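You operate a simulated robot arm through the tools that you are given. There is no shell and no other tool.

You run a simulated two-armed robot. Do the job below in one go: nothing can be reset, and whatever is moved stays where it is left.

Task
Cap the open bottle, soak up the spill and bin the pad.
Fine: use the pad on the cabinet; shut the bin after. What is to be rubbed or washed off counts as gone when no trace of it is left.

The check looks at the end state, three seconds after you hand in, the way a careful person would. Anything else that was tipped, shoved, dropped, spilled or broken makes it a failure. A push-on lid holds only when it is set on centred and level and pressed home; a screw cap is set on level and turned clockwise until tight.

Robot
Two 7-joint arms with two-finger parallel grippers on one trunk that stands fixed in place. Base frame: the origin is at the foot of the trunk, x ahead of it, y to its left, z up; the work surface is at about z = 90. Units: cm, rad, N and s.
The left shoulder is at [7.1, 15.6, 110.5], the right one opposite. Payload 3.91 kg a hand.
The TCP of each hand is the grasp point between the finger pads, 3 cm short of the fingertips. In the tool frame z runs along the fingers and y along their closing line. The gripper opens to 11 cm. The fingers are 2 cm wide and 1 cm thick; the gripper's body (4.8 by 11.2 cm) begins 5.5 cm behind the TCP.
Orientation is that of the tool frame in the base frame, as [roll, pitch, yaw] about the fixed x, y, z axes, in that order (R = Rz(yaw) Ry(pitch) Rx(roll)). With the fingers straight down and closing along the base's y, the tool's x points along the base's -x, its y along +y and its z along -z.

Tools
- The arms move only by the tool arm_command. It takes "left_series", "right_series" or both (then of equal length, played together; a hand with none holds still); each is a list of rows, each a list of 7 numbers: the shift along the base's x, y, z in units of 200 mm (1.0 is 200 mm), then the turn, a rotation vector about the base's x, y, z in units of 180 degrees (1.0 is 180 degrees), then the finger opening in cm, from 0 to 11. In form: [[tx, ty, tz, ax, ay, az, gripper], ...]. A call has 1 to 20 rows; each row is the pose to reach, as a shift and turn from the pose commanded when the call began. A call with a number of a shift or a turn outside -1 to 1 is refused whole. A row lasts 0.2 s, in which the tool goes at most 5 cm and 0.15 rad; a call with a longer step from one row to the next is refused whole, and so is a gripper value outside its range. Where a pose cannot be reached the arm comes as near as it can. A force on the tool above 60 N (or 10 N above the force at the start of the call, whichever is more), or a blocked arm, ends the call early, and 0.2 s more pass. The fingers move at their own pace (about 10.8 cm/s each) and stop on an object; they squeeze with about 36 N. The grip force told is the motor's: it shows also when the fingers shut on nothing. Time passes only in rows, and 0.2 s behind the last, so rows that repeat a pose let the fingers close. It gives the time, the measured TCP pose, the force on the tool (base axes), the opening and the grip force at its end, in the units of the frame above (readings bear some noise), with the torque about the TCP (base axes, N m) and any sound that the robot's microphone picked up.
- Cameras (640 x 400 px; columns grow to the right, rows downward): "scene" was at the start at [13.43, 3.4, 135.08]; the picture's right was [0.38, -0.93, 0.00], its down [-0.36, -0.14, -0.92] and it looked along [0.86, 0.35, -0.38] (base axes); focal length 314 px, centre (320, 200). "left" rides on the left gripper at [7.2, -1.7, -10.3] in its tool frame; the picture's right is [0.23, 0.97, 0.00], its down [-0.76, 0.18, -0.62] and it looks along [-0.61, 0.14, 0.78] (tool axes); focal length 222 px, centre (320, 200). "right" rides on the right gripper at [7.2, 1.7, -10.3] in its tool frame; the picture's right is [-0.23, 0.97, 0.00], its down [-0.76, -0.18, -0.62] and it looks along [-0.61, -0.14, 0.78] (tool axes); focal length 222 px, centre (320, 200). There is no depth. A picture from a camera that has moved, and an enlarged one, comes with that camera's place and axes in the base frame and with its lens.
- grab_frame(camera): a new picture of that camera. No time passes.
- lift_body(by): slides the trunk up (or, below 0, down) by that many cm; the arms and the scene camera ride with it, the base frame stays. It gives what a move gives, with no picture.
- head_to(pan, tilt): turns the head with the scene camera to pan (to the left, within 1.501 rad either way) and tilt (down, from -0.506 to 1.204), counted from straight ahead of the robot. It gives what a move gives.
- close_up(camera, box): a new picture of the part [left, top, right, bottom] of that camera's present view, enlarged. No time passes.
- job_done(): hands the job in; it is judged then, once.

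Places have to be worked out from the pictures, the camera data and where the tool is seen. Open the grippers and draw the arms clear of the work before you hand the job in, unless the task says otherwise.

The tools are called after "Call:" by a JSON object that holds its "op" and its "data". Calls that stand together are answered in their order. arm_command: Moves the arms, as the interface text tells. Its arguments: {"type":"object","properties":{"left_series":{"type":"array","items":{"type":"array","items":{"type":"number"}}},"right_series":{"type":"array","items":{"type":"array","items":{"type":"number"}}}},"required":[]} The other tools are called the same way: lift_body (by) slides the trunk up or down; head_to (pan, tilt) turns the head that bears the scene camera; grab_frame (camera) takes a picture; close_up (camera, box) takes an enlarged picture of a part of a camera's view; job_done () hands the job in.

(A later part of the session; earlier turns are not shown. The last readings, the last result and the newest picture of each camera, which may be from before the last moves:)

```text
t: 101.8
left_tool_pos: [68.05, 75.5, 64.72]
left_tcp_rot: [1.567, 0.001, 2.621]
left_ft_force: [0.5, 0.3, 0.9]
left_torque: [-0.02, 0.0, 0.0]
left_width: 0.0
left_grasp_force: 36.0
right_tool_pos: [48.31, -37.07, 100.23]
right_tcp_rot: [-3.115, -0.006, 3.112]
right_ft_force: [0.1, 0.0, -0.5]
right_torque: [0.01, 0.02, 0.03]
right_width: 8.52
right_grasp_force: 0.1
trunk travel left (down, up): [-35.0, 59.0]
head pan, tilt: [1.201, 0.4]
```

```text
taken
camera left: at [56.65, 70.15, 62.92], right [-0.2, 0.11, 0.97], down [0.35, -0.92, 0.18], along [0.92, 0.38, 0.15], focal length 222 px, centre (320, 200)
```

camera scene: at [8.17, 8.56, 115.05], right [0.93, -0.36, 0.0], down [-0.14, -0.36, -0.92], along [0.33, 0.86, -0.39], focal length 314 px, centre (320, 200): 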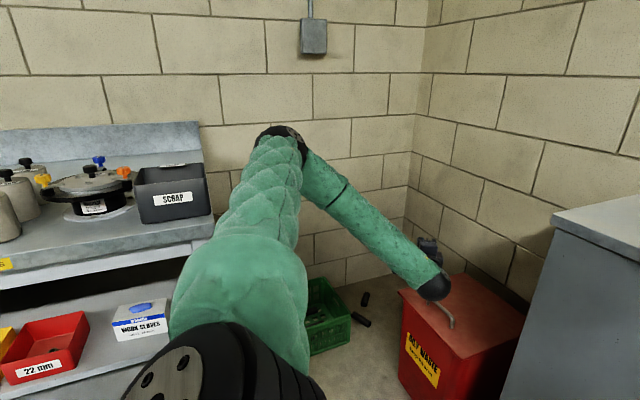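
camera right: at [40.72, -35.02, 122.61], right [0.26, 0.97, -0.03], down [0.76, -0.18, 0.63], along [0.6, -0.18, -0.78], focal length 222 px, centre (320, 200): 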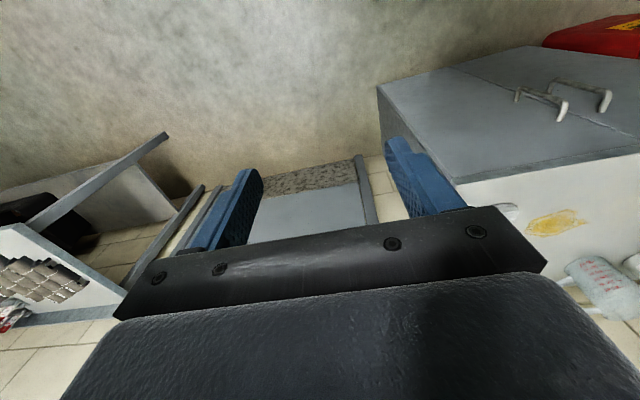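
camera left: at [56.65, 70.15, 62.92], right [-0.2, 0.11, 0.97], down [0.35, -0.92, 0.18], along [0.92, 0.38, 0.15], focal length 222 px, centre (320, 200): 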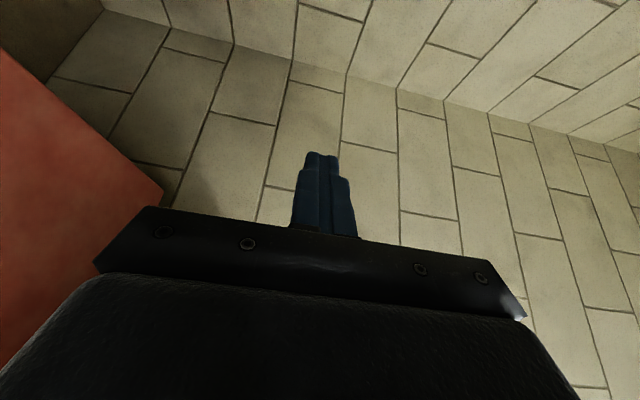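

The elbow moves away from the bench as I descend. I continue to a point in front of the lid edge and just above lip height.

Call:
{"op": "arm_command", "data": {"left_series": [[-0.08, -0.02, -0.06, 0, 0, 0, 0], [-0.16, -0.05, -0.14, 0, 0, 0, 0], [-0.24, -0.08, -0.24, 0, 0, 0, 0], [-0.3, -0.11, -0.34, 0, 0, 0, 0], [-0.35, -0.14, -0.44, 0, 0, 0, 0], [-0.38, -0.175, -0.54, 0, 0, 0, 0], [-0.38, -0.175, -0.64, 0, 0, 0, 0], [-0.38, -0.175, -0.74, 0, 0, 0, 0], [-0.38, -0.175, -0.8, 0, 0, 0, 0]]}}

Call:
{"op": "grab_frame", "data": {"camera": "scene"}}

Call:
{"op": "grab_frame", "data": {"camera": "left"}}

Call:
{"op": "head_to", "data": {"pan": 0.8, "tilt": 0.65}}

Call:
{"op": "grab_frame", "data": {"camera": "scene"}}

```text
t: 103.8
left_tool_pos: [60.41, 72.35, 53.14]
left_tcp_rot: [1.568, 0.001, 2.621]
left_ft_force: [-0.4, 0.5, 0.8]
left_torque: [-0.01, -0.02, -0.02]
left_width: 0.0
left_grasp_force: 36.0
left hand out of reach, approached as far as the arm can: row 7, 8, 9
right_tool_pos: [48.25, -37.16, 100.15]
right_tcp_rot: [-3.116, -0.006, 3.112]
right_ft_force: [-0.2, 0.5, 1.9]
right_torque: [0.01, -0.01, 0.03]
right_width: 8.48
right_grasp_force: 0.1
trunk travel left (down, up): [-35.0, 59.0]
head pan, tilt: [1.201, 0.4]
```

```text
taken
camera scene: at [8.15, 8.6, 115.04], right [0.93, -0.36, 0.0], down [-0.14, -0.36, -0.92], along [0.33, 0.86, -0.39], focal length 314 px, centre (320, 200)
```

scene: 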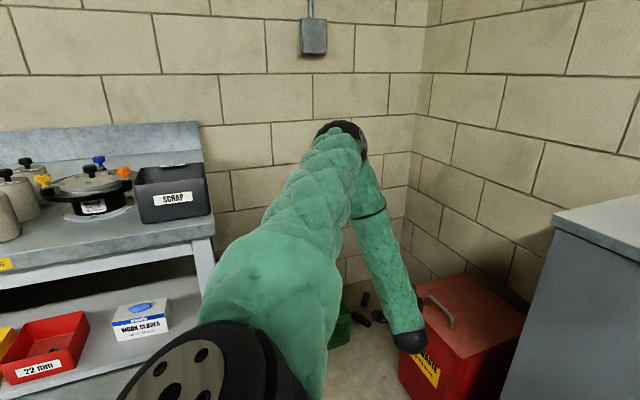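

```text
taken
camera left: at [49.02, 66.85, 51.47], right [-0.2, 0.11, 0.97], down [0.35, -0.92, 0.18], along [0.91, 0.38, 0.15], focal length 222 px, centre (320, 200)
```

left: 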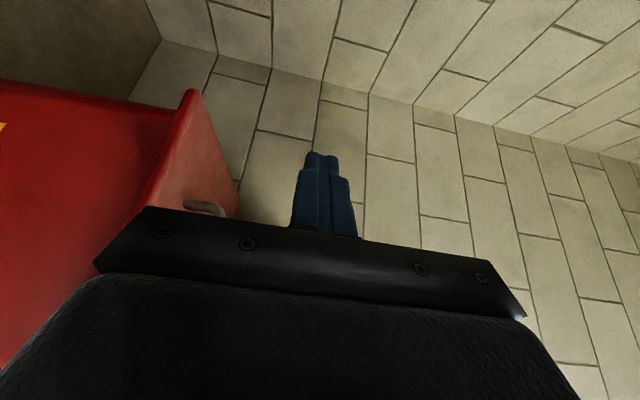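

```text
t: 104.7
left_tool_pos: [60.32, 72.25, 53.33]
left_tcp_rot: [1.569, 0.002, 2.621]
left_ft_force: [-0.2, -0.3, 0.1]
left_torque: [-0.02, 0.01, 0.01]
left_width: 0.01
left_grasp_force: 35.8
right_tool_pos: [48.27, -37.13, 100.15]
right_tcp_rot: [-3.117, -0.006, 3.112]
right_ft_force: [0.0, 0.2, 0.4]
right_torque: [-0.01, 0.02, 0.01]
right_width: 8.5
right_grasp_force: 0.0
trunk travel left (down, up): [-35.0, 59.0]
head pan, tilt: [0.799, 0.649]
```

```text
taken
camera scene: at [10.86, 6.13, 112.8], right [0.72, -0.7, 0.0], down [-0.42, -0.43, -0.8], along [0.55, 0.57, -0.6], focal length 314 px, centre (320, 200)
```

scene: 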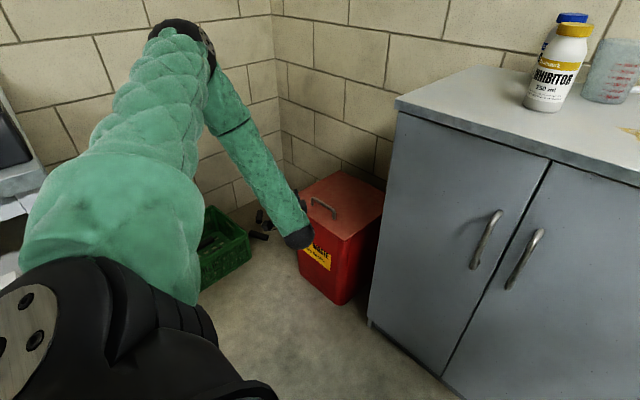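

The hand can't go lower at this trunk height while horizontal, but the elbow is clear, so I lower the trunk 12 cm and look at the lid lip in profile.

Call:
{"op": "lift_body", "data": {"by": -12}}

Call:
{"op": "grab_frame", "data": {"camera": "left"}}

Call:
{"op": "grab_frame", "data": {"camera": "scene"}}

Call:
{"op": "close_up", "data": {"camera": "left", "box": [60, 60, 340, 240]}}

```text
t: 106.2
left_tool_pos: [60.38, 72.1, 41.37]
left_tcp_rot: [1.566, 0.002, 2.623]
left_ft_force: [0.6, 0.3, 0.3]
left_torque: [0.0, -0.02, -0.03]
left_width: 0.03
left_grasp_force: 35.8
right_tool_pos: [48.3, -37.18, 88.28]
right_tcp_rot: [-3.114, -0.006, 3.113]
right_ft_force: [-1.0, -0.1, -0.6]
right_torque: [-0.01, 0.04, -0.01]
right_width: 8.51
right_grasp_force: 0.1
trunk travel left (down, up): [-23.0, 71.0]
head pan, tilt: [0.799, 0.649]
```

```text
taken
camera left: at [49.03, 66.81, 39.55], right [-0.2, 0.11, 0.97], down [0.35, -0.92, 0.18], along [0.92, 0.38, 0.15], focal length 222 px, centre (320, 200)
```

left: 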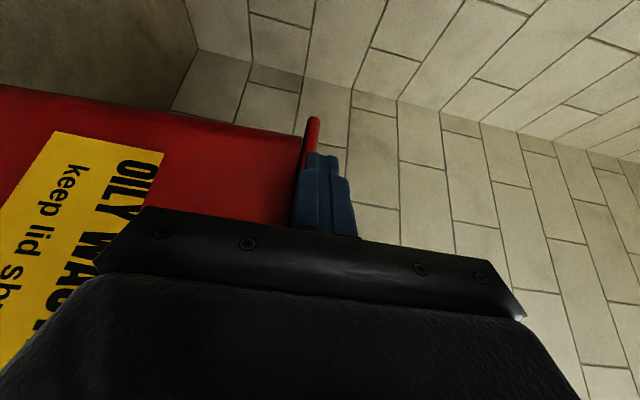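

```text
taken
camera scene: at [10.84, 6.12, 100.81], right [0.72, -0.7, 0.0], down [-0.42, -0.43, -0.8], along [0.56, 0.57, -0.6], focal length 314 px, centre (320, 200)
```

scene: 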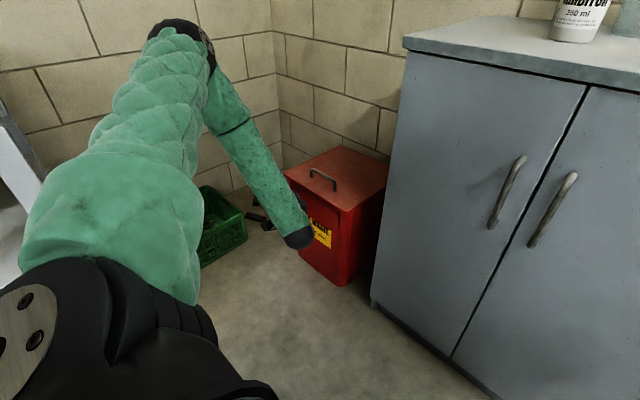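

```text
2.22 times, centred on (200, 150) of left
camera zoom: at [49.03, 66.81, 39.55], right [-0.2, 0.11, 0.97], down [0.35, -0.92, 0.18], along [0.92, 0.38, 0.15], focal length 494 px, centre (587, 311)
```

zoom: 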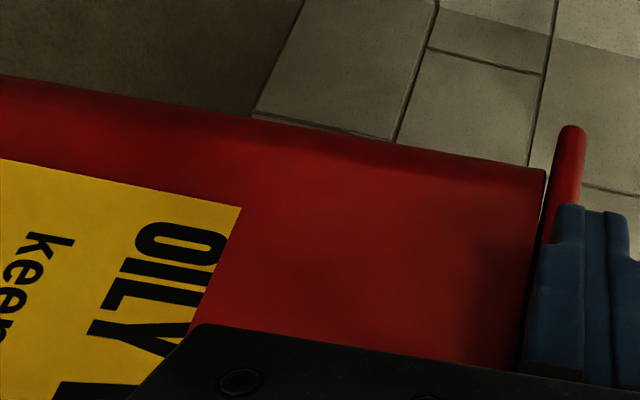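

The left camera sees the lid edge-on: plate from z ≈ 39.7 to 41.3. I lower the trunk 3.4 cm so the closed fingers (±1 cm) fit just under the lip.

Call:
{"op": "lift_body", "data": {"by": -3.4}}

Call:
{"op": "arm_command", "data": {"left_series": [[0.03, -0.02, 0, 0, 0, 0, 0], [0.06, -0.04, 0, 0, 0, 0, 0], [0.1, -0.06, 0, 0, 0, 0, 0], [0.14, -0.08, 0, 0, 0, 0, 0], [0.14, -0.08, 0, 0, 0, 0, 0]]}}

Call:
{"op": "grab_frame", "data": {"camera": "left"}}

Call:
{"op": "close_up", "data": {"camera": "left", "box": [200, 80, 400, 240]}}

Call:
{"op": "close_up", "data": {"camera": "scene", "box": [240, 120, 400, 290]}}

```text
t: 107.0
left_tool_pos: [60.4, 72.21, 37.84]
left_tcp_rot: [1.568, 0.002, 2.621]
left_ft_force: [0.0, -0.6, -0.6]
left_torque: [-0.02, 0.0, 0.01]
left_width: 0.0
left_grasp_force: 35.6
right_tool_pos: [48.19, -37.14, 84.91]
right_tcp_rot: [-3.115, -0.005, 3.112]
right_ft_force: [-0.5, 0.0, 0.0]
right_torque: [0.0, -0.02, -0.01]
right_width: 8.49
right_grasp_force: 0.0
trunk travel left (down, up): [-19.6, 74.4]
head pan, tilt: [0.799, 0.649]
```

```text
t: 108.2
left_tool_pos: [62.9, 71.08, 38.68]
left_tcp_rot: [1.567, 0.002, 2.621]
left_ft_force: [-0.5, -0.2, -0.7]
left_torque: [0.05, 0.0, -0.02]
left_width: 0.01
left_grasp_force: 35.8
left hand out of reach, approached as far as the arm can: row 2, 3, 4, 5
right_tool_pos: [48.24, -37.09, 84.79]
right_tcp_rot: [-3.115, -0.008, 3.112]
right_ft_force: [-0.2, -0.2, 0.4]
right_torque: [-0.02, 0.02, 0.01]
right_width: 8.51
right_grasp_force: 0.0
trunk travel left (down, up): [-19.6, 74.4]
head pan, tilt: [0.799, 0.649]
```

```text
taken
camera left: at [51.54, 65.86, 37.03], right [-0.2, 0.11, 0.97], down [0.35, -0.92, 0.18], along [0.92, 0.38, 0.15], focal length 222 px, centre (320, 200)
```

left: 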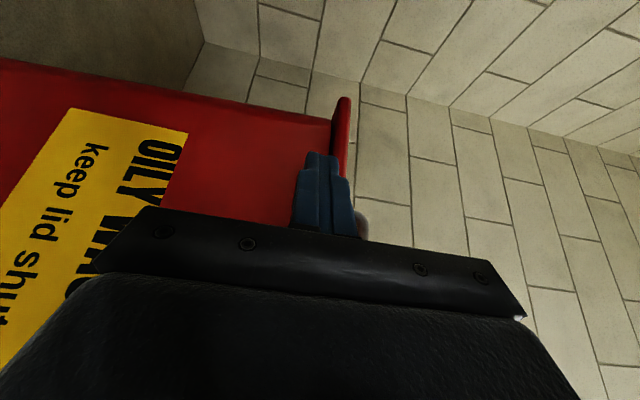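

```text
2.50 times, centred on (300, 160) of left
camera zoom: at [51.54, 65.86, 37.03], right [-0.2, 0.11, 0.97], down [0.35, -0.92, 0.18], along [0.92, 0.38, 0.15], focal length 555 px, centre (370, 300)
```

zoom: 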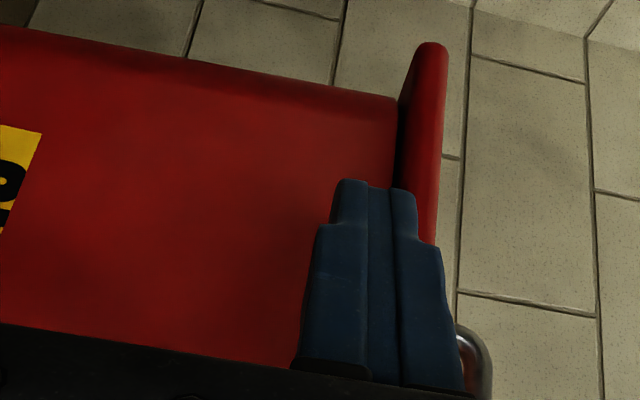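

```text
2.35 times, centred on (320, 205) of scene
camera zoom: at [10.85, 6.13, 97.39], right [0.72, -0.7, 0.0], down [-0.42, -0.43, -0.8], along [0.56, 0.57, -0.6], focal length 738 px, centre (320, 188)
```

zoom: 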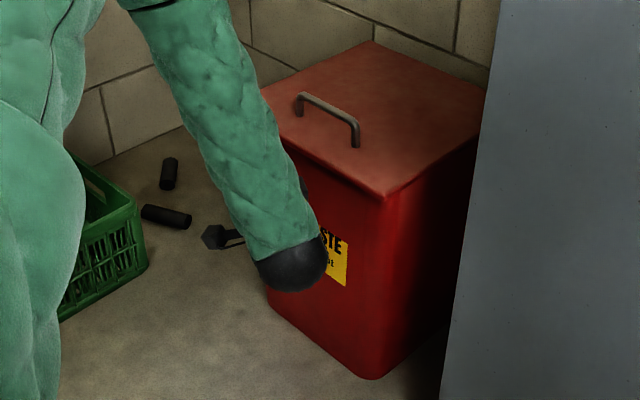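

I'm at the wrist's limit again, so I raise the hand 8 cm in front of the lid and drop the trunk by the same amount for a better arm angle.

Call:
{"op": "arm_command", "data": {"left_series": [[-0.02, 0, 0.1, 0, 0, 0, 0], [-0.04, 0, 0.2, 0, 0, 0, 0], [-0.04, 0, 0.3, 0, 0, 0, 0], [-0.04, 0, 0.4, 0, 0, 0, 0], [-0.04, 0, 0.5, 0, 0, 0, 0]]}}

Call:
{"op": "lift_body", "data": {"by": -10}}

Call:
{"op": "grab_frame", "data": {"camera": "scene"}}

Call:
{"op": "close_up", "data": {"camera": "left", "box": [200, 80, 400, 240]}}

```text
t: 109.4
left_tool_pos: [62.14, 71.11, 48.81]
left_tcp_rot: [1.568, 0.002, 2.62]
left_ft_force: [-0.2, 0.5, -0.1]
left_torque: [-0.01, -0.02, 0.01]
left_width: 0.0
left_grasp_force: 35.7
right_tool_pos: [48.24, -37.2, 84.86]
right_tcp_rot: [-3.116, -0.007, 3.112]
right_ft_force: [0.4, 0.7, -0.5]
right_torque: [0.02, 0.0, 0.03]
right_width: 8.5
right_grasp_force: 0.1
trunk travel left (down, up): [-19.6, 74.4]
head pan, tilt: [0.799, 0.649]
```

```text
t: 110.7
left_tool_pos: [62.02, 71.21, 38.86]
left_tcp_rot: [1.567, 0.001, 2.622]
left_ft_force: [-0.3, -0.4, -0.4]
left_torque: [-0.02, -0.01, 0.0]
left_width: 0.0
left_grasp_force: 36.1
right_tool_pos: [48.23, -37.27, 74.8]
right_tcp_rot: [-3.116, -0.003, 3.113]
right_ft_force: [0.4, -0.7, 0.6]
right_torque: [0.01, -0.02, 0.0]
right_width: 8.48
right_grasp_force: 0.0
trunk travel left (down, up): [-9.6, 84.4]
head pan, tilt: [0.799, 0.649]
```

```text
taken
camera scene: at [10.84, 6.12, 87.41], right [0.72, -0.7, 0.0], down [-0.42, -0.43, -0.8], along [0.56, 0.57, -0.6], focal length 314 px, centre (320, 200)
```

scene: 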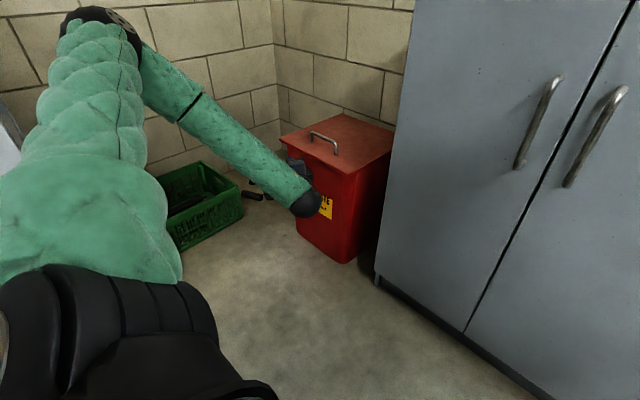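

```text
2.50 times, centred on (300, 160) of left
camera zoom: at [50.69, 65.82, 37.07], right [-0.2, 0.11, 0.97], down [0.35, -0.92, 0.18], along [0.92, 0.38, 0.15], focal length 555 px, centre (370, 300)
```

zoom: 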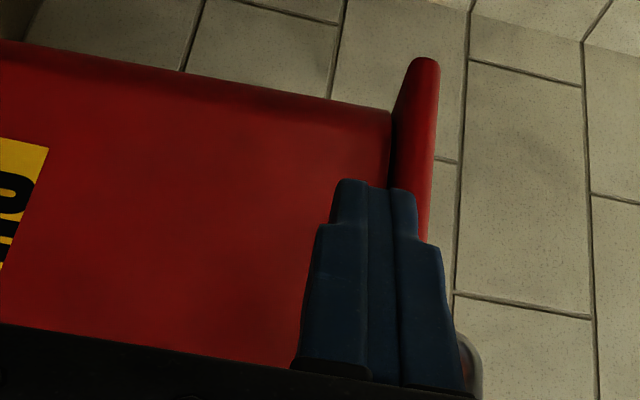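

The arm has room now (trunk 9.6 cm from its lowest). I lower 0.6 cm and advance the fingertips toward the lip.

Call:
{"op": "arm_command", "data": {"left_series": [[0, 0, -0.03, 0, 0, 0, 0], [0.05, 0, -0.03, 0, 0, 0, 0], [0.1, 0, -0.03, 0, 0, 0, 0], [0.14, 0, -0.03, 0, 0, 0, 0], [0.17, 0, -0.03, 0, 0, 0, 0], [0.17, 0, -0.03, 0, 0, 0, 0]]}}

Call:
{"op": "grab_frame", "data": {"camera": "left"}}

Call:
{"op": "close_up", "data": {"camera": "left", "box": [220, 60, 420, 220]}}

Call:
{"op": "close_up", "data": {"camera": "scene", "box": [260, 90, 400, 230]}}

```text
t: 112.1
left_tool_pos: [65.46, 71.15, 38.3]
left_tcp_rot: [1.567, 0.002, 2.621]
left_ft_force: [0.5, 0.1, -0.4]
left_torque: [0.01, -0.02, 0.01]
left_width: 0.01
left_grasp_force: 35.6
right_tool_pos: [48.4, -37.21, 74.84]
right_tcp_rot: [-3.115, -0.008, 3.112]
right_ft_force: [-0.4, 1.9, -0.3]
right_torque: [-0.01, -0.03, 0.02]
right_width: 8.48
right_grasp_force: 0.0
trunk travel left (down, up): [-9.6, 84.4]
head pan, tilt: [0.799, 0.649]
```

```text
taken
camera left: at [54.04, 65.84, 36.39], right [-0.2, 0.11, 0.97], down [0.35, -0.92, 0.18], along [0.92, 0.38, 0.15], focal length 222 px, centre (320, 200)
```

left: 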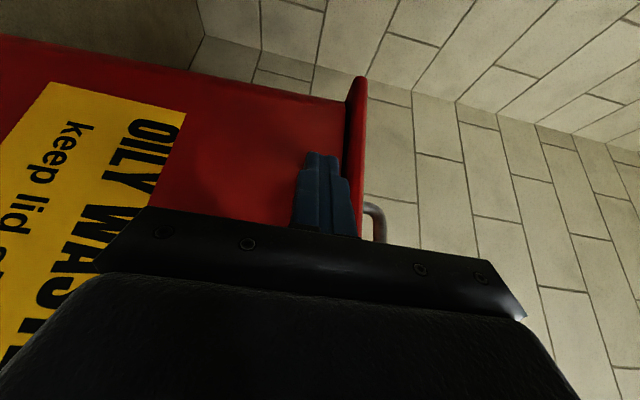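

```text
2.50 times, centred on (320, 140) of left
camera zoom: at [54.04, 65.84, 36.39], right [-0.2, 0.11, 0.97], down [0.35, -0.92, 0.18], along [0.92, 0.38, 0.15], focal length 555 px, centre (320, 350)
```

zoom: 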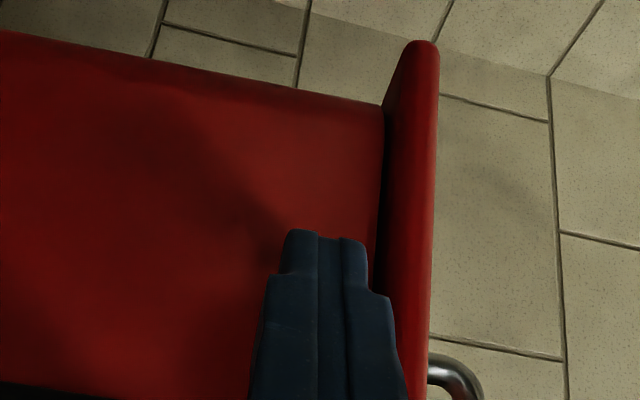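

```text
2.86 times, centred on (330, 160) of scene
camera zoom: at [10.85, 6.13, 87.39], right [0.72, -0.7, 0.0], down [-0.42, -0.43, -0.8], along [0.56, 0.57, -0.6], focal length 896 px, centre (291, 314)
```

zoom: 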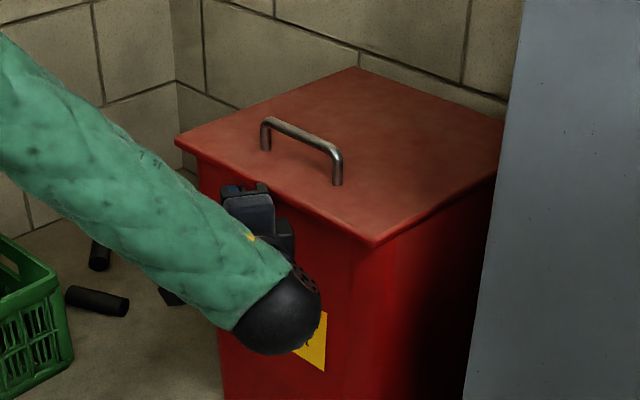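

The closed fingers are just below lip level and still free. I creep forward in 3 mm steps to tuck the tips under the lip.

Call:
{"op": "arm_command", "data": {"left_series": [[0.015, 0, 0, 0, 0, 0, 0], [0.03, 0, 0, 0, 0, 0, 0], [0.045, 0, 0, 0, 0, 0, 0], [0.06, 0, 0, 0, 0, 0, 0], [0.06, 0, 0, 0, 0, 0, 0]]}}

Call:
{"op": "close_up", "data": {"camera": "left", "box": [220, 60, 420, 220]}}

Call:
{"op": "close_up", "data": {"camera": "scene", "box": [290, 110, 360, 190]}}

```text
t: 113.3
left_tool_pos: [66.59, 71.21, 38.32]
left_tcp_rot: [1.568, 0.002, 2.621]
left_ft_force: [-25.5, 0.2, 6.7]
left_torque: [-0.05, -0.22, 0.54]
left_width: 0.02
left_grasp_force: 35.9
right_tool_pos: [48.29, -37.19, 74.72]
right_tcp_rot: [-3.116, -0.007, 3.113]
right_ft_force: [-0.1, -0.6, -0.5]
right_torque: [-0.02, 0.0, -0.01]
right_width: 8.52
right_grasp_force: 0.1
trunk travel left (down, up): [-9.6, 84.4]
head pan, tilt: [0.799, 0.649]
```

```text
2.50 times, centred on (320, 140) of left
camera zoom: at [55.25, 65.76, 36.48], right [-0.2, 0.11, 0.97], down [0.35, -0.92, 0.18], along [0.92, 0.38, 0.15], focal length 555 px, centre (320, 350)
```

zoom: 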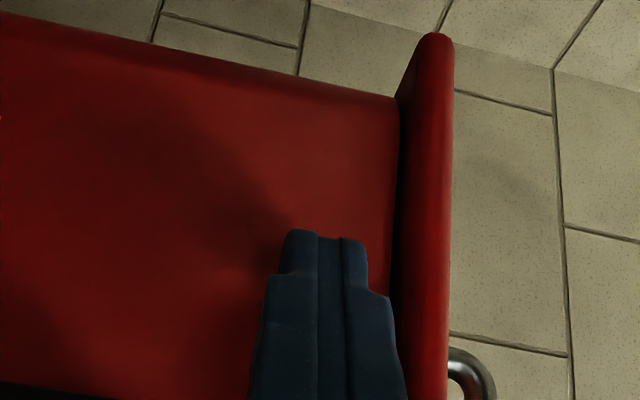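

```text
5.00 times, centred on (325, 150) of scene
camera zoom: at [10.78, 6.08, 87.39], right [0.72, -0.7, 0.0], down [-0.42, -0.43, -0.8], along [0.56, 0.57, -0.6], focal length 1568 px, centre (295, 450)
```

zoom: 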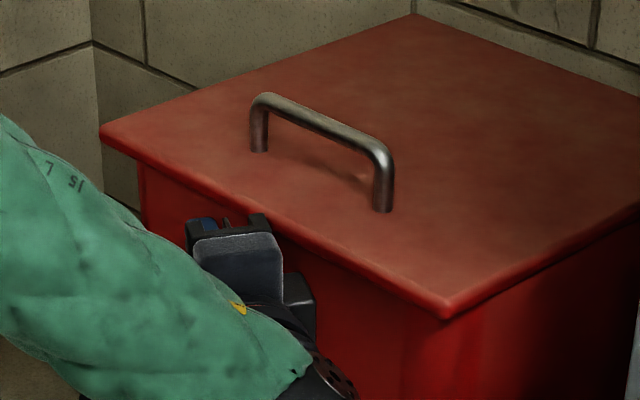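

The tips have met the bin body (−25 N), so they are well under the lip. I back off 2.5 mm and lift gently, reading the force.

Call:
{"op": "arm_command", "data": {"left_series": [[-0.013, 0, 0, 0, 0, 0, 0], [-0.013, 0, 0.02, 0, 0, 0, 0], [-0.013, 0, 0.04, 0, 0, 0, 0], [-0.013, 0, 0.07, 0, 0, 0, 0], [-0.013, 0, 0.1, 0, 0, 0, 0], [-0.013, 0, 0.1, 0, 0, 0, 0]]}}

Call:
{"op": "close_up", "data": {"camera": "left", "box": [220, 60, 420, 220]}}

Call:
{"op": "close_up", "data": {"camera": "scene", "box": [260, 90, 400, 230]}}

```text
t: 114.7
left_tool_pos: [66.43, 71.27, 40.11]
left_tcp_rot: [1.567, 0.002, 2.622]
left_ft_force: [-12.8, -1.4, -8.2]
left_torque: [-0.21, 0.21, 0.21]
left_width: 0.01
left_grasp_force: 35.6
right_tool_pos: [48.29, -37.08, 74.88]
right_tcp_rot: [-3.117, -0.007, 3.112]
right_ft_force: [-0.4, 0.0, 0.5]
right_torque: [-0.03, -0.01, -0.02]
right_width: 8.5
right_grasp_force: 0.0
trunk travel left (down, up): [-9.6, 84.4]
head pan, tilt: [0.799, 0.649]
```

```text
2.50 times, centred on (320, 140) of left
camera zoom: at [55.0, 65.85, 38.4], right [-0.2, 0.11, 0.97], down [0.35, -0.92, 0.18], along [0.92, 0.38, 0.14], focal length 555 px, centre (320, 350)
```

zoom: 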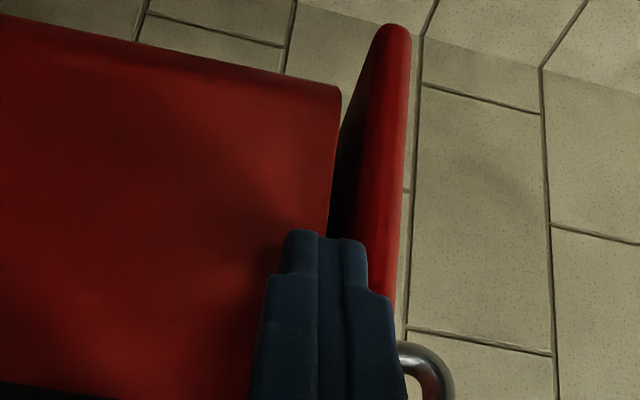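

```text
2.86 times, centred on (330, 160) of scene
camera zoom: at [10.86, 6.17, 87.39], right [0.72, -0.7, 0.0], down [-0.42, -0.43, -0.8], along [0.55, 0.57, -0.61], focal length 896 px, centre (291, 314)
```

zoom: 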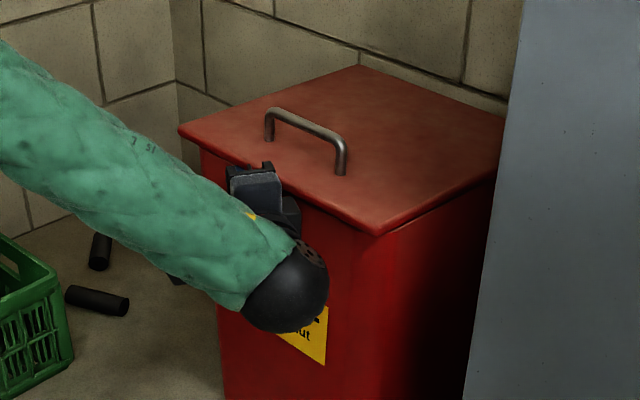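

The lid is lifting (8 N). I continue up, then advance under it as it opens.

Call:
{"op": "arm_command", "data": {"left_series": [[-0.008, 0, 0.03, 0, 0, 0, 0], [-0.008, 0, 0.06, 0, 0, 0, 0], [-0.008, 0, 0.1, 0, 0, 0, 0], [0.0, 0, 0.14, 0, 0, 0, 0], [0.03, 0, 0.18, 0, 0, 0, 0], [0.06, 0, 0.22, 0, 0, 0, 0], [0.1, 0, 0.26, 0, 0, 0, 0], [0.14, 0, 0.3, 0, 0, 0, 0], [0.14, 0, 0.3, 0, 0, 0, 0]]}}

Call:
{"op": "grab_frame", "data": {"camera": "left"}}

Call:
{"op": "grab_frame", "data": {"camera": "scene"}}

```text
t: 116.7
left_tool_pos: [69.15, 71.2, 46.32]
left_tcp_rot: [1.568, 0.0, 2.621]
left_ft_force: [-15.6, 2.0, -1.1]
left_torque: [-0.51, -0.1, -0.84]
left_width: 0.0
left_grasp_force: 36.3
right_tool_pos: [48.3, -37.16, 74.91]
right_tcp_rot: [-3.116, -0.006, 3.112]
right_ft_force: [-0.1, 0.2, 0.8]
right_torque: [-0.01, 0.0, 0.0]
right_width: 8.53
right_grasp_force: 0.1
trunk travel left (down, up): [-9.6, 84.4]
head pan, tilt: [0.799, 0.649]
```

```text
taken
camera left: at [57.83, 65.82, 44.49], right [-0.2, 0.11, 0.97], down [0.35, -0.92, 0.18], along [0.91, 0.38, 0.15], focal length 222 px, centre (320, 200)
```

left: 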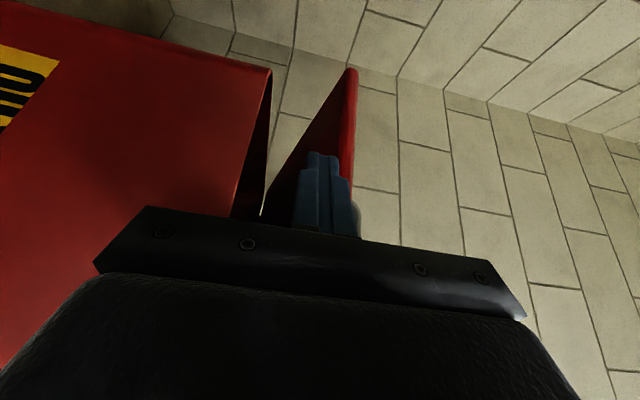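

```text
taken
camera scene: at [10.81, 6.14, 87.4], right [0.72, -0.7, 0.0], down [-0.42, -0.43, -0.8], along [0.56, 0.57, -0.6], focal length 314 px, centre (320, 200)
```

scene: 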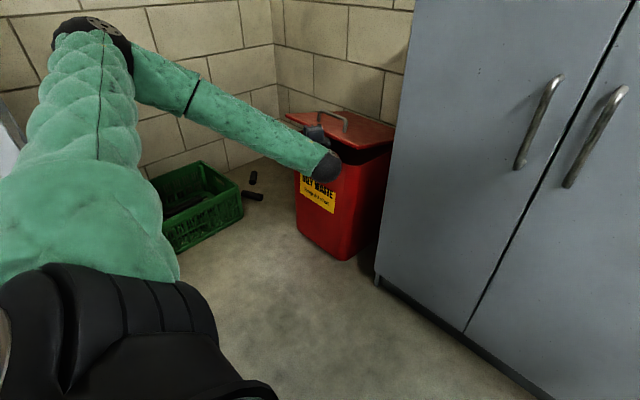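

The lid is open about 15°, and the gripper body is pressing its front edge (−15 N in x). I rise more and advance less to follow the lid's arc up to about 30°.

Call:
{"op": "arm_command", "data": {"left_series": [[-0.03, 0, 0.04, 0, 0, 0, 0], [-0.03, -0.01, 0.08, 0, 0, 0, 0], [-0.01, -0.02, 0.13, 0, 0, 0, 0], [0.015, -0.03, 0.18, 0, 0, 0, 0], [0.045, -0.04, 0.23, 0, 0, 0, 0], [0.075, -0.05, 0.28, 0, 0, 0, 0], [0.1, -0.06, 0.32, 0, 0, 0, 0], [0.1, -0.06, 0.32, 0, 0, 0, 0]]}}

Call:
{"op": "grab_frame", "data": {"camera": "left"}}

Call:
{"op": "grab_frame", "data": {"camera": "scene"}}

```text
t: 118.5
left_tool_pos: [71.29, 69.77, 52.69]
left_tcp_rot: [1.565, 0.002, 2.618]
left_ft_force: [-9.2, -4.7, 2.2]
left_torque: [-0.12, -0.16, -0.56]
left_width: 0.0
left_grasp_force: 36.5
right_tool_pos: [48.2, -37.2, 74.82]
right_tcp_rot: [-3.115, -0.006, 3.112]
right_ft_force: [0.0, -0.2, -0.7]
right_torque: [0.0, -0.01, 0.0]
right_width: 8.47
right_grasp_force: 0.0
trunk travel left (down, up): [-9.6, 84.4]
head pan, tilt: [0.799, 0.649]
```

```text
taken
camera left: at [59.9, 64.47, 50.93], right [-0.2, 0.11, 0.97], down [0.35, -0.92, 0.18], along [0.92, 0.37, 0.15], focal length 222 px, centre (320, 200)
```

left: 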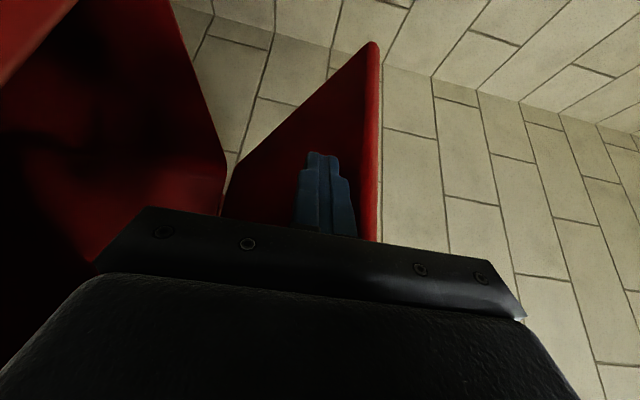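

```text
taken
camera scene: at [10.82, 6.08, 87.41], right [0.72, -0.7, 0.0], down [-0.42, -0.43, -0.8], along [0.56, 0.57, -0.6], focal length 314 px, centre (320, 200)
```

scene: 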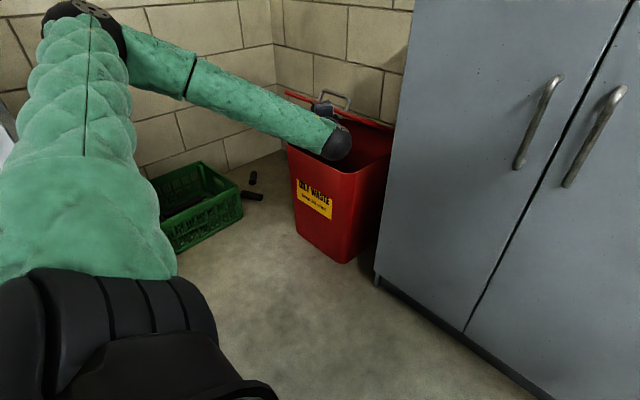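

The lid follows well to about 30°. I continue along the arc up and toward the wall, slowly swinging the hand's heading to extend reach.

Call:
{"op": "arm_command", "data": {"left_series": [[0.03, -0.015, 0.08, 0, 0, -0.008, 0], [0.07, -0.03, 0.16, 0, 0, -0.016, 0], [0.12, -0.045, 0.23, 0, 0, -0.024, 0], [0.17, -0.06, 0.29, 0, 0, -0.032, 0], [0.22, -0.075, 0.34, 0, 0, -0.04, 0], [0.28, -0.09, 0.38, 0, 0, -0.05, 0], [0.35, -0.11, 0.42, 0, 0, -0.06, 0], [0.42, -0.13, 0.45, 0, 0, -0.07, 0], [0.48, -0.15, 0.47, 0, 0, -0.08, 0]]}}

Call:
{"op": "grab_frame", "data": {"camera": "left"}}

Call:
{"op": "grab_frame", "data": {"camera": "scene"}}

```text
t: 120.5
left_tool_pos: [80.94, 67.06, 62.07]
left_tcp_rot: [1.566, 0.001, 2.37]
left_ft_force: [-4.8, 2.4, 0.9]
left_torque: [-0.01, -0.05, 0.15]
left_width: 0.0
left_grasp_force: 35.7
right_tool_pos: [48.21, -37.08, 74.85]
right_tcp_rot: [-3.116, -0.006, 3.11]
right_ft_force: [0.2, 0.6, -0.2]
right_torque: [0.02, 0.03, -0.01]
right_width: 8.49
right_grasp_force: 0.0
trunk travel left (down, up): [-9.6, 84.4]
head pan, tilt: [0.799, 0.649]
```

```text
taken
camera left: at [68.5, 64.63, 60.25], right [-0.17, 0.16, 0.97], down [0.11, -0.98, 0.18], along [0.98, 0.14, 0.15], focal length 222 px, centre (320, 200)
```

left: 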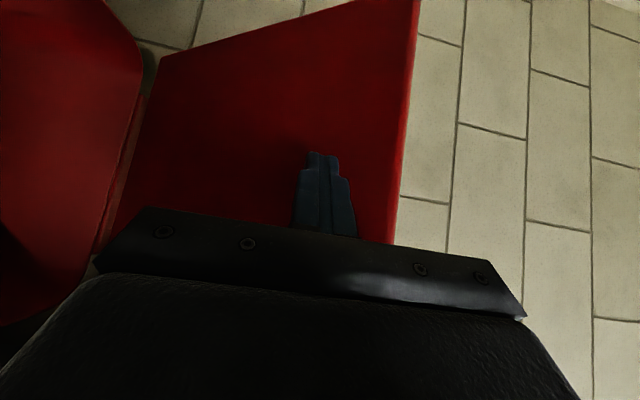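

```text
taken
camera scene: at [10.82, 6.14, 87.39], right [0.72, -0.7, 0.0], down [-0.42, -0.43, -0.8], along [0.56, 0.57, -0.6], focal length 314 px, centre (320, 200)
```

scene: 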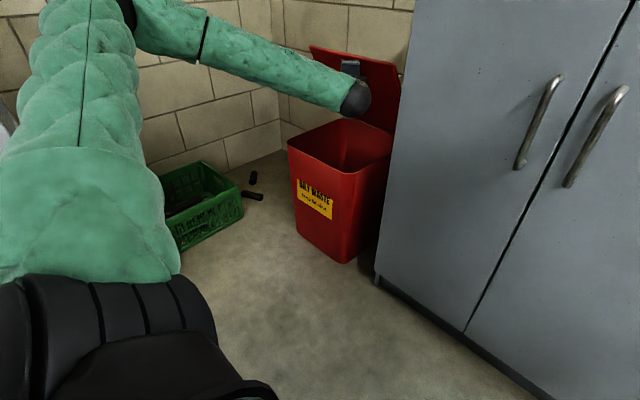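

The lid is open about 55–60° and swinging freely. I keep pushing the underside toward the wall to carry it past vertical.

Call:
{"op": "arm_command", "data": {"left_series": [[0.08, -0.02, 0.03, 0, 0, -0.007, 0], [0.17, -0.045, 0.05, 0, 0, -0.014, 0], [0.26, -0.07, 0.06, 0, 0, -0.021, 0], [0.35, -0.095, 0.06, 0, 0, -0.028, 0], [0.44, -0.12, 0.06, 0, 0, -0.035, 0], [0.53, -0.145, 0.05, 0, 0, -0.042, 0], [0.61, -0.17, 0.04, 0, 0, -0.049, 0], [0.68, -0.19, 0.03, 0, 0, -0.056, 0], [0.68, -0.19, 0.03, 0, 0, -0.056, 0]]}}

Call:
{"op": "grab_frame", "data": {"camera": "left"}}

Call:
{"op": "grab_frame", "data": {"camera": "scene"}}

```text
t: 122.5
left_tool_pos: [94.55, 63.12, 62.53]
left_tcp_rot: [1.566, 0.002, 2.191]
left_ft_force: [-0.8, 1.0, -0.1]
left_torque: [0.0, 0.01, -0.03]
left_width: 0.02
left_grasp_force: 35.5
right_tool_pos: [48.29, -37.13, 74.84]
right_tcp_rot: [-3.115, -0.008, 3.113]
right_ft_force: [0.1, 0.2, 0.2]
right_torque: [-0.02, -0.02, 0.02]
right_width: 8.48
right_grasp_force: 0.0
trunk travel left (down, up): [-9.6, 84.4]
head pan, tilt: [0.799, 0.649]
```

```text
taken
camera left: at [81.92, 62.98, 60.83], right [-0.14, 0.18, 0.97], down [-0.06, -0.98, 0.18], along [0.99, -0.04, 0.14], focal length 222 px, centre (320, 200)
```

left: 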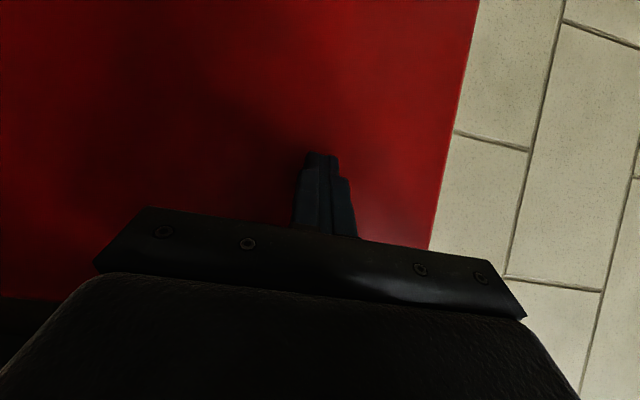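

```text
taken
camera scene: at [10.86, 6.12, 87.39], right [0.72, -0.7, 0.0], down [-0.42, -0.43, -0.8], along [0.56, 0.57, -0.6], focal length 314 px, centre (320, 200)
```

scene: 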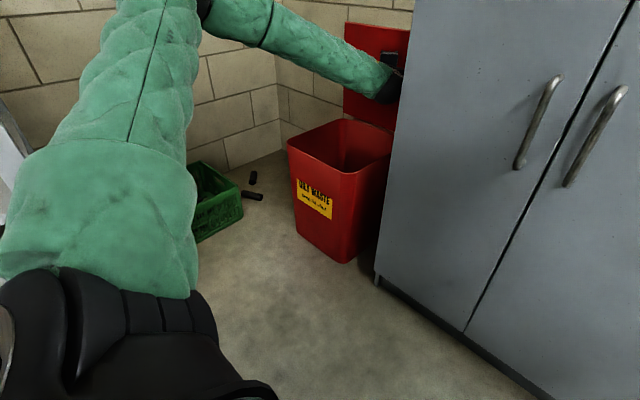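

Force is nearly zero and the lid is about vertical. I push a few centimetres further to be sure it leans back on its own.

Call:
{"op": "arm_command", "data": {"left_series": [[0.05, 0, 0, 0, 0, 0, 0], [0.1, 0, 0, 0, 0, 0, 0], [0.15, 0, 0, 0, 0, 0, 0], [0.2, 0, 0, 0, 0, 0, 0], [0.2, 0, 0, 0, 0, 0, 0]]}}

Call:
{"op": "grab_frame", "data": {"camera": "left"}}

Call:
{"op": "grab_frame", "data": {"camera": "scene"}}

```text
t: 123.7
left_tool_pos: [98.52, 63.09, 62.71]
left_tcp_rot: [1.567, 0.001, 2.194]
left_ft_force: [-0.4, 1.3, 0.5]
left_torque: [0.02, -0.02, 0.02]
left_width: 0.02
left_grasp_force: 35.7
right_tool_pos: [48.38, -37.18, 74.9]
right_tcp_rot: [-3.116, -0.005, 3.112]
right_ft_force: [-0.3, 0.0, -0.5]
right_torque: [0.01, 0.0, -0.03]
right_width: 8.49
right_grasp_force: 0.1
trunk travel left (down, up): [-9.6, 84.4]
head pan, tilt: [0.799, 0.649]
```

```text
taken
camera left: at [85.91, 62.99, 60.91], right [-0.14, 0.18, 0.97], down [-0.06, -0.98, 0.18], along [0.99, -0.04, 0.15], focal length 222 px, centre (320, 200)
```

left: 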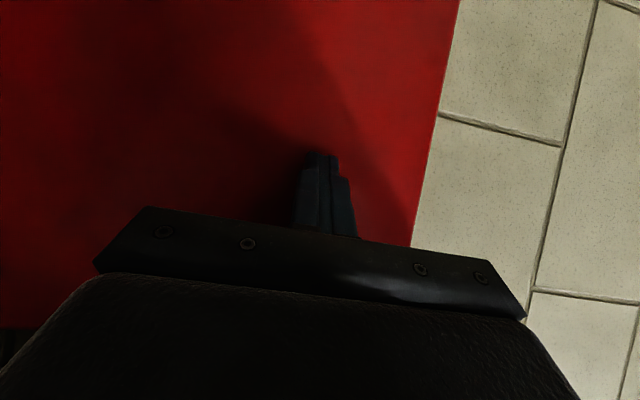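

```text
taken
camera scene: at [10.85, 6.12, 87.4], right [0.72, -0.7, 0.0], down [-0.42, -0.43, -0.8], along [0.56, 0.57, -0.6], focal length 314 px, centre (320, 200)
```

scene: 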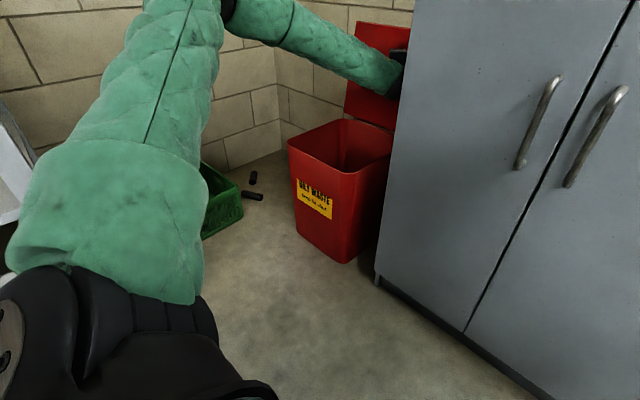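

The fingertips are beyond the hinge line with no force, so the lid rests open past vertical. I withdraw the hand and confirm the lid stays up.

Call:
{"op": "arm_command", "data": {"left_series": [[-0.1, 0.01, 0, 0, 0, 0, 0], [-0.2, 0.02, 0.01, 0, 0, 0, 0], [-0.3, 0.04, 0.02, 0, 0, 0.01, 0], [-0.4, 0.06, 0.04, 0, 0, 0.02, 0], [-0.5, 0.08, 0.06, 0, 0, 0.03, 0], [-0.6, 0.1, 0.08, 0, 0, 0.04, 0], [-0.7, 0.12, 0.1, 0, 0, 0.05, 0], [-0.8, 0.16, 0.14, 0, 0, 0.06, 0], [-0.9, 0.2, 0.18, 0, 0, 0.07, 0], [-1.0, 0.25, 0.24, 0, 0, 0.08, 0]]}}

Call:
{"op": "grab_frame", "data": {"camera": "left"}}

Call:
{"op": "grab_frame", "data": {"camera": "scene"}}

```text
t: 125.9
left_tool_pos: [78.52, 68.09, 67.42]
left_tcp_rot: [1.566, 0.002, 2.445]
left_ft_force: [0.5, -0.7, -0.8]
left_torque: [0.01, -0.01, 0.04]
left_width: 0.0
left_grasp_force: 35.7
right_tool_pos: [48.37, -37.16, 74.86]
right_tcp_rot: [-3.114, -0.007, 3.111]
right_ft_force: [-0.3, -0.3, -0.5]
right_torque: [-0.01, 0.0, 0.01]
right_width: 8.5
right_grasp_force: 0.1
trunk travel left (down, up): [-9.6, 84.4]
head pan, tilt: [0.799, 0.649]
```

```text
taken
camera left: at [66.28, 64.83, 65.6], right [-0.18, 0.14, 0.97], down [0.18, -0.97, 0.18], along [0.97, 0.21, 0.14], focal length 222 px, centre (320, 200)
```

left: 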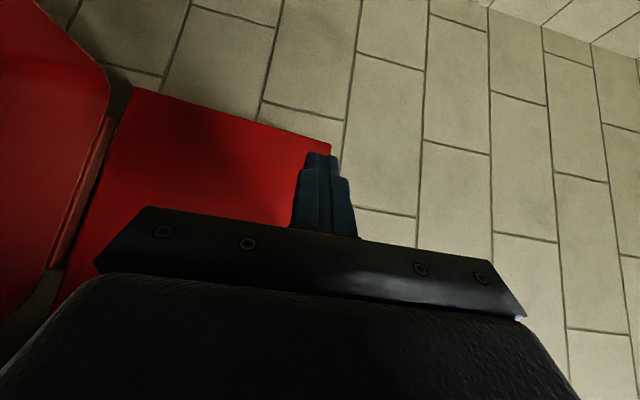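

```text
taken
camera scene: at [10.87, 6.11, 87.39], right [0.72, -0.7, 0.0], down [-0.42, -0.43, -0.8], along [0.56, 0.57, -0.6], focal length 314 px, centre (320, 200)
```

scene: 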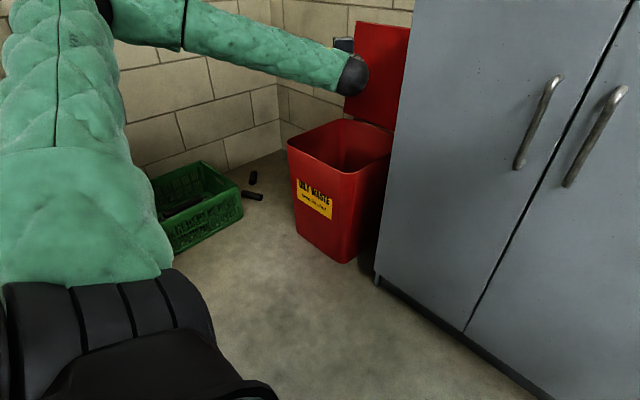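

The lid stays open by itself. I raise the trunk back to its starting height before going to the pad.

Call:
{"op": "lift_body", "data": {"by": 45.4}}

Call:
{"op": "grab_frame", "data": {"camera": "scene"}}

```text
refused: 45.4 is not a number from -40 to 40
```

```text
taken
camera scene: at [10.87, 6.11, 87.39], right [0.72, -0.7, 0.0], down [-0.42, -0.43, -0.8], along [0.56, 0.57, -0.6], focal length 314 px, centre (320, 200)
```

scene: 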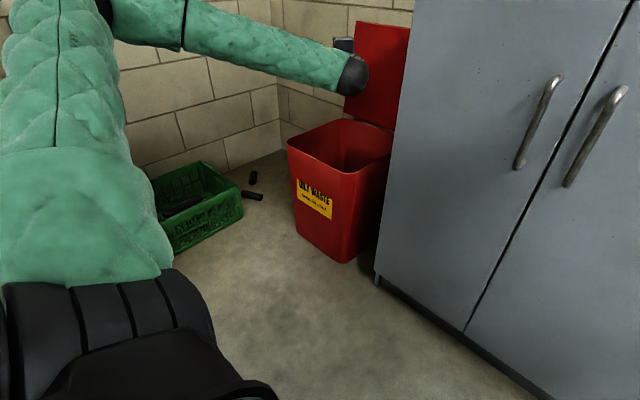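

The raise is limited to 40 cm per call, so I do it in two parts and then look.

Call:
{"op": "lift_body", "data": {"by": 25}}

Call:
{"op": "lift_body", "data": {"by": 20.4}}

Call:
{"op": "grab_frame", "data": {"camera": "scene"}}

```text
t: 128.5
left_tool_pos: [78.5, 68.1, 92.31]
left_tcp_rot: [1.567, 0.002, 2.445]
left_ft_force: [-0.1, -0.4, -0.9]
left_torque: [0.02, 0.05, 0.02]
left_width: 0.0
left_grasp_force: 35.8
right_tool_pos: [48.33, -37.22, 99.88]
right_tcp_rot: [-3.114, -0.007, 3.111]
right_ft_force: [-0.7, 0.5, 0.1]
right_torque: [-0.03, 0.01, 0.01]
right_width: 8.51
right_grasp_force: 0.0
trunk travel left (down, up): [-34.6, 59.4]
head pan, tilt: [0.799, 0.649]
```

```text
t: 130.7
left_tool_pos: [78.39, 68.12, 112.72]
left_tcp_rot: [1.567, 0.001, 2.445]
left_ft_force: [-0.3, -0.3, -0.9]
left_torque: [0.02, -0.03, -0.04]
left_width: 0.03
left_grasp_force: 36.5
right_tool_pos: [48.28, -37.1, 120.13]
right_tcp_rot: [-3.116, -0.009, 3.112]
right_ft_force: [0.9, 0.7, -0.8]
right_torque: [0.0, -0.01, 0.01]
right_width: 8.5
right_grasp_force: 0.1
trunk travel left (down, up): [-55.0, 39.0]
head pan, tilt: [0.799, 0.649]
```

```text
taken
camera scene: at [10.88, 6.13, 132.78], right [0.72, -0.7, 0.0], down [-0.42, -0.43, -0.8], along [0.56, 0.57, -0.6], focal length 314 px, centre (320, 200)
```

scene: 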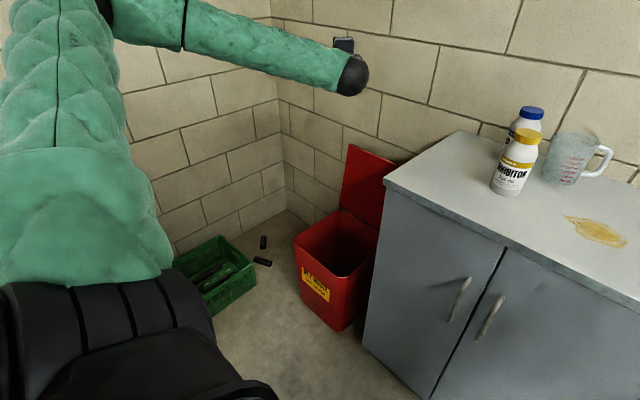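

The bin stands open and undisturbed. I turn the left hand back to pointing down while moving it toward the cabinet at height.

Call:
{"op": "arm_command", "data": {"left_series": [[0, -0.04, 0.06, -0.0368, 0.0133, 0.0133, 0], [0, -0.1, 0.12, -0.0735, 0.0267, 0.0267, 0], [0, -0.18, 0.18, -0.1103, 0.04, 0.04, 0], [0, -0.26, 0.24, -0.147, 0.0534, 0.0534, 0], [0, -0.34, 0.3, -0.1838, 0.0667, 0.0667, 0], [0, -0.42, 0.36, -0.2206, 0.08, 0.08, 0], [0, -0.5, 0.4, -0.2573, 0.0934, 0.0934, 0], [0, -0.58, 0.4, -0.2941, 0.1067, 0.1067, 2], [0, -0.66, 0.4, -0.3309, 0.12, 0.12, 4], [0, -0.74, 0.4, -0.3676, 0.1334, 0.1334, 6], [0, -0.82, 0.4, -0.4044, 0.1467, 0.1467, 8], [0, -0.9, 0.4, -0.4411, 0.1601, 0.1601, 9], [0, -1.0, 0.4, -0.4779, 0.1734, 0.1734, 9]]}}

Call:
{"op": "head_to", "data": {"pan": 0.1, "tilt": 0.6}}

Call:
{"op": "grab_frame", "data": {"camera": "scene"}}

```text
t: 133.5
left_tool_pos: [78.37, 47.98, 120.77]
left_tcp_rot: [3.139, -0.002, -3.14]
left_ft_force: [-0.1, 0.6, 0.1]
left_torque: [0.01, 0.01, -0.01]
left_width: 9.0
left_grasp_force: 0.0
right_tool_pos: [48.34, -37.02, 120.06]
right_tcp_rot: [-3.115, -0.006, 3.112]
right_ft_force: [0.1, -0.9, -0.2]
right_torque: [0.01, -0.01, 0.02]
right_width: 8.51
right_grasp_force: 0.2
trunk travel left (down, up): [-55.0, 39.0]
head pan, tilt: [0.799, 0.649]
```

```text
t: 134.6
left_tool_pos: [78.35, 48.05, 120.81]
left_tcp_rot: [3.136, 0.001, -3.139]
left_ft_force: [-0.7, -0.4, -0.2]
left_torque: [0.0, 0.02, 0.0]
left_width: 9.01
left_grasp_force: 0.2
right_tool_pos: [48.32, -37.1, 120.17]
right_tcp_rot: [-3.117, -0.007, 3.112]
right_ft_force: [0.1, -0.7, -0.2]
right_torque: [-0.01, 0.0, -0.01]
right_width: 8.51
right_grasp_force: 0.1
trunk travel left (down, up): [-55.0, 39.0]
head pan, tilt: [0.099, 0.6]
```

```text
taken
camera scene: at [13.61, 0.79, 133.22], right [0.1, -0.99, 0.0], down [-0.56, -0.06, -0.82], along [0.82, 0.08, -0.57], focal length 314 px, centre (320, 200)
```

scene: 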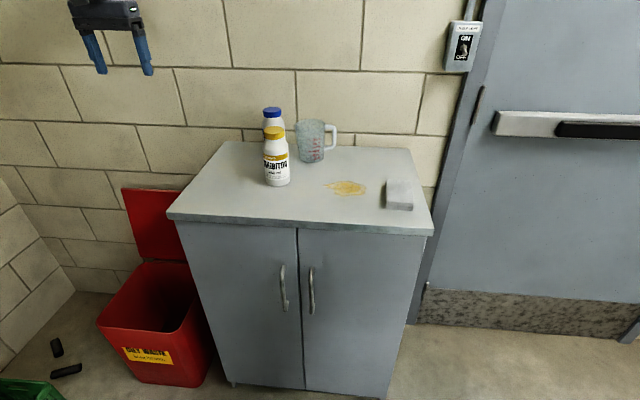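

From here I can measure the pad and spill well. I zoom in on them.

Call:
{"op": "close_up", "data": {"camera": "scene", "box": [310, 160, 440, 240]}}

Call:
{"op": "close_up", "data": {"camera": "scene", "box": [240, 90, 350, 200]}}

```text
4.92 times, centred on (375, 200) of scene
camera zoom: at [13.61, 0.79, 133.22], right [0.1, -0.99, 0.0], down [-0.56, -0.06, -0.82], along [0.82, 0.08, -0.57], focal length 1543 px, centre (49, 200)
```

zoom: 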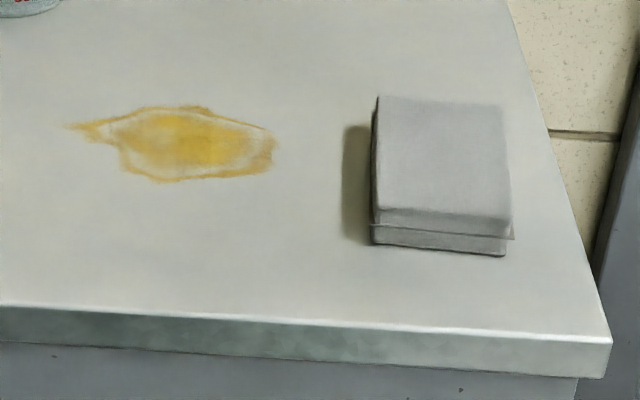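

```text
3.64 times, centred on (295, 145) of scene
camera zoom: at [13.61, 0.79, 133.22], right [0.1, -0.99, 0.0], down [-0.56, -0.06, -0.82], along [0.82, 0.08, -0.57], focal length 1140 px, centre (411, 400)
```

zoom: 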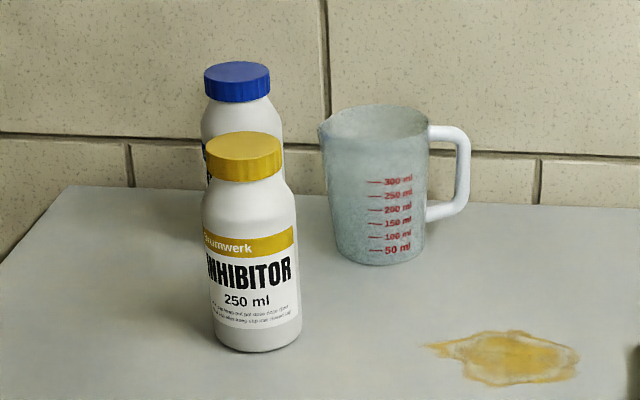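

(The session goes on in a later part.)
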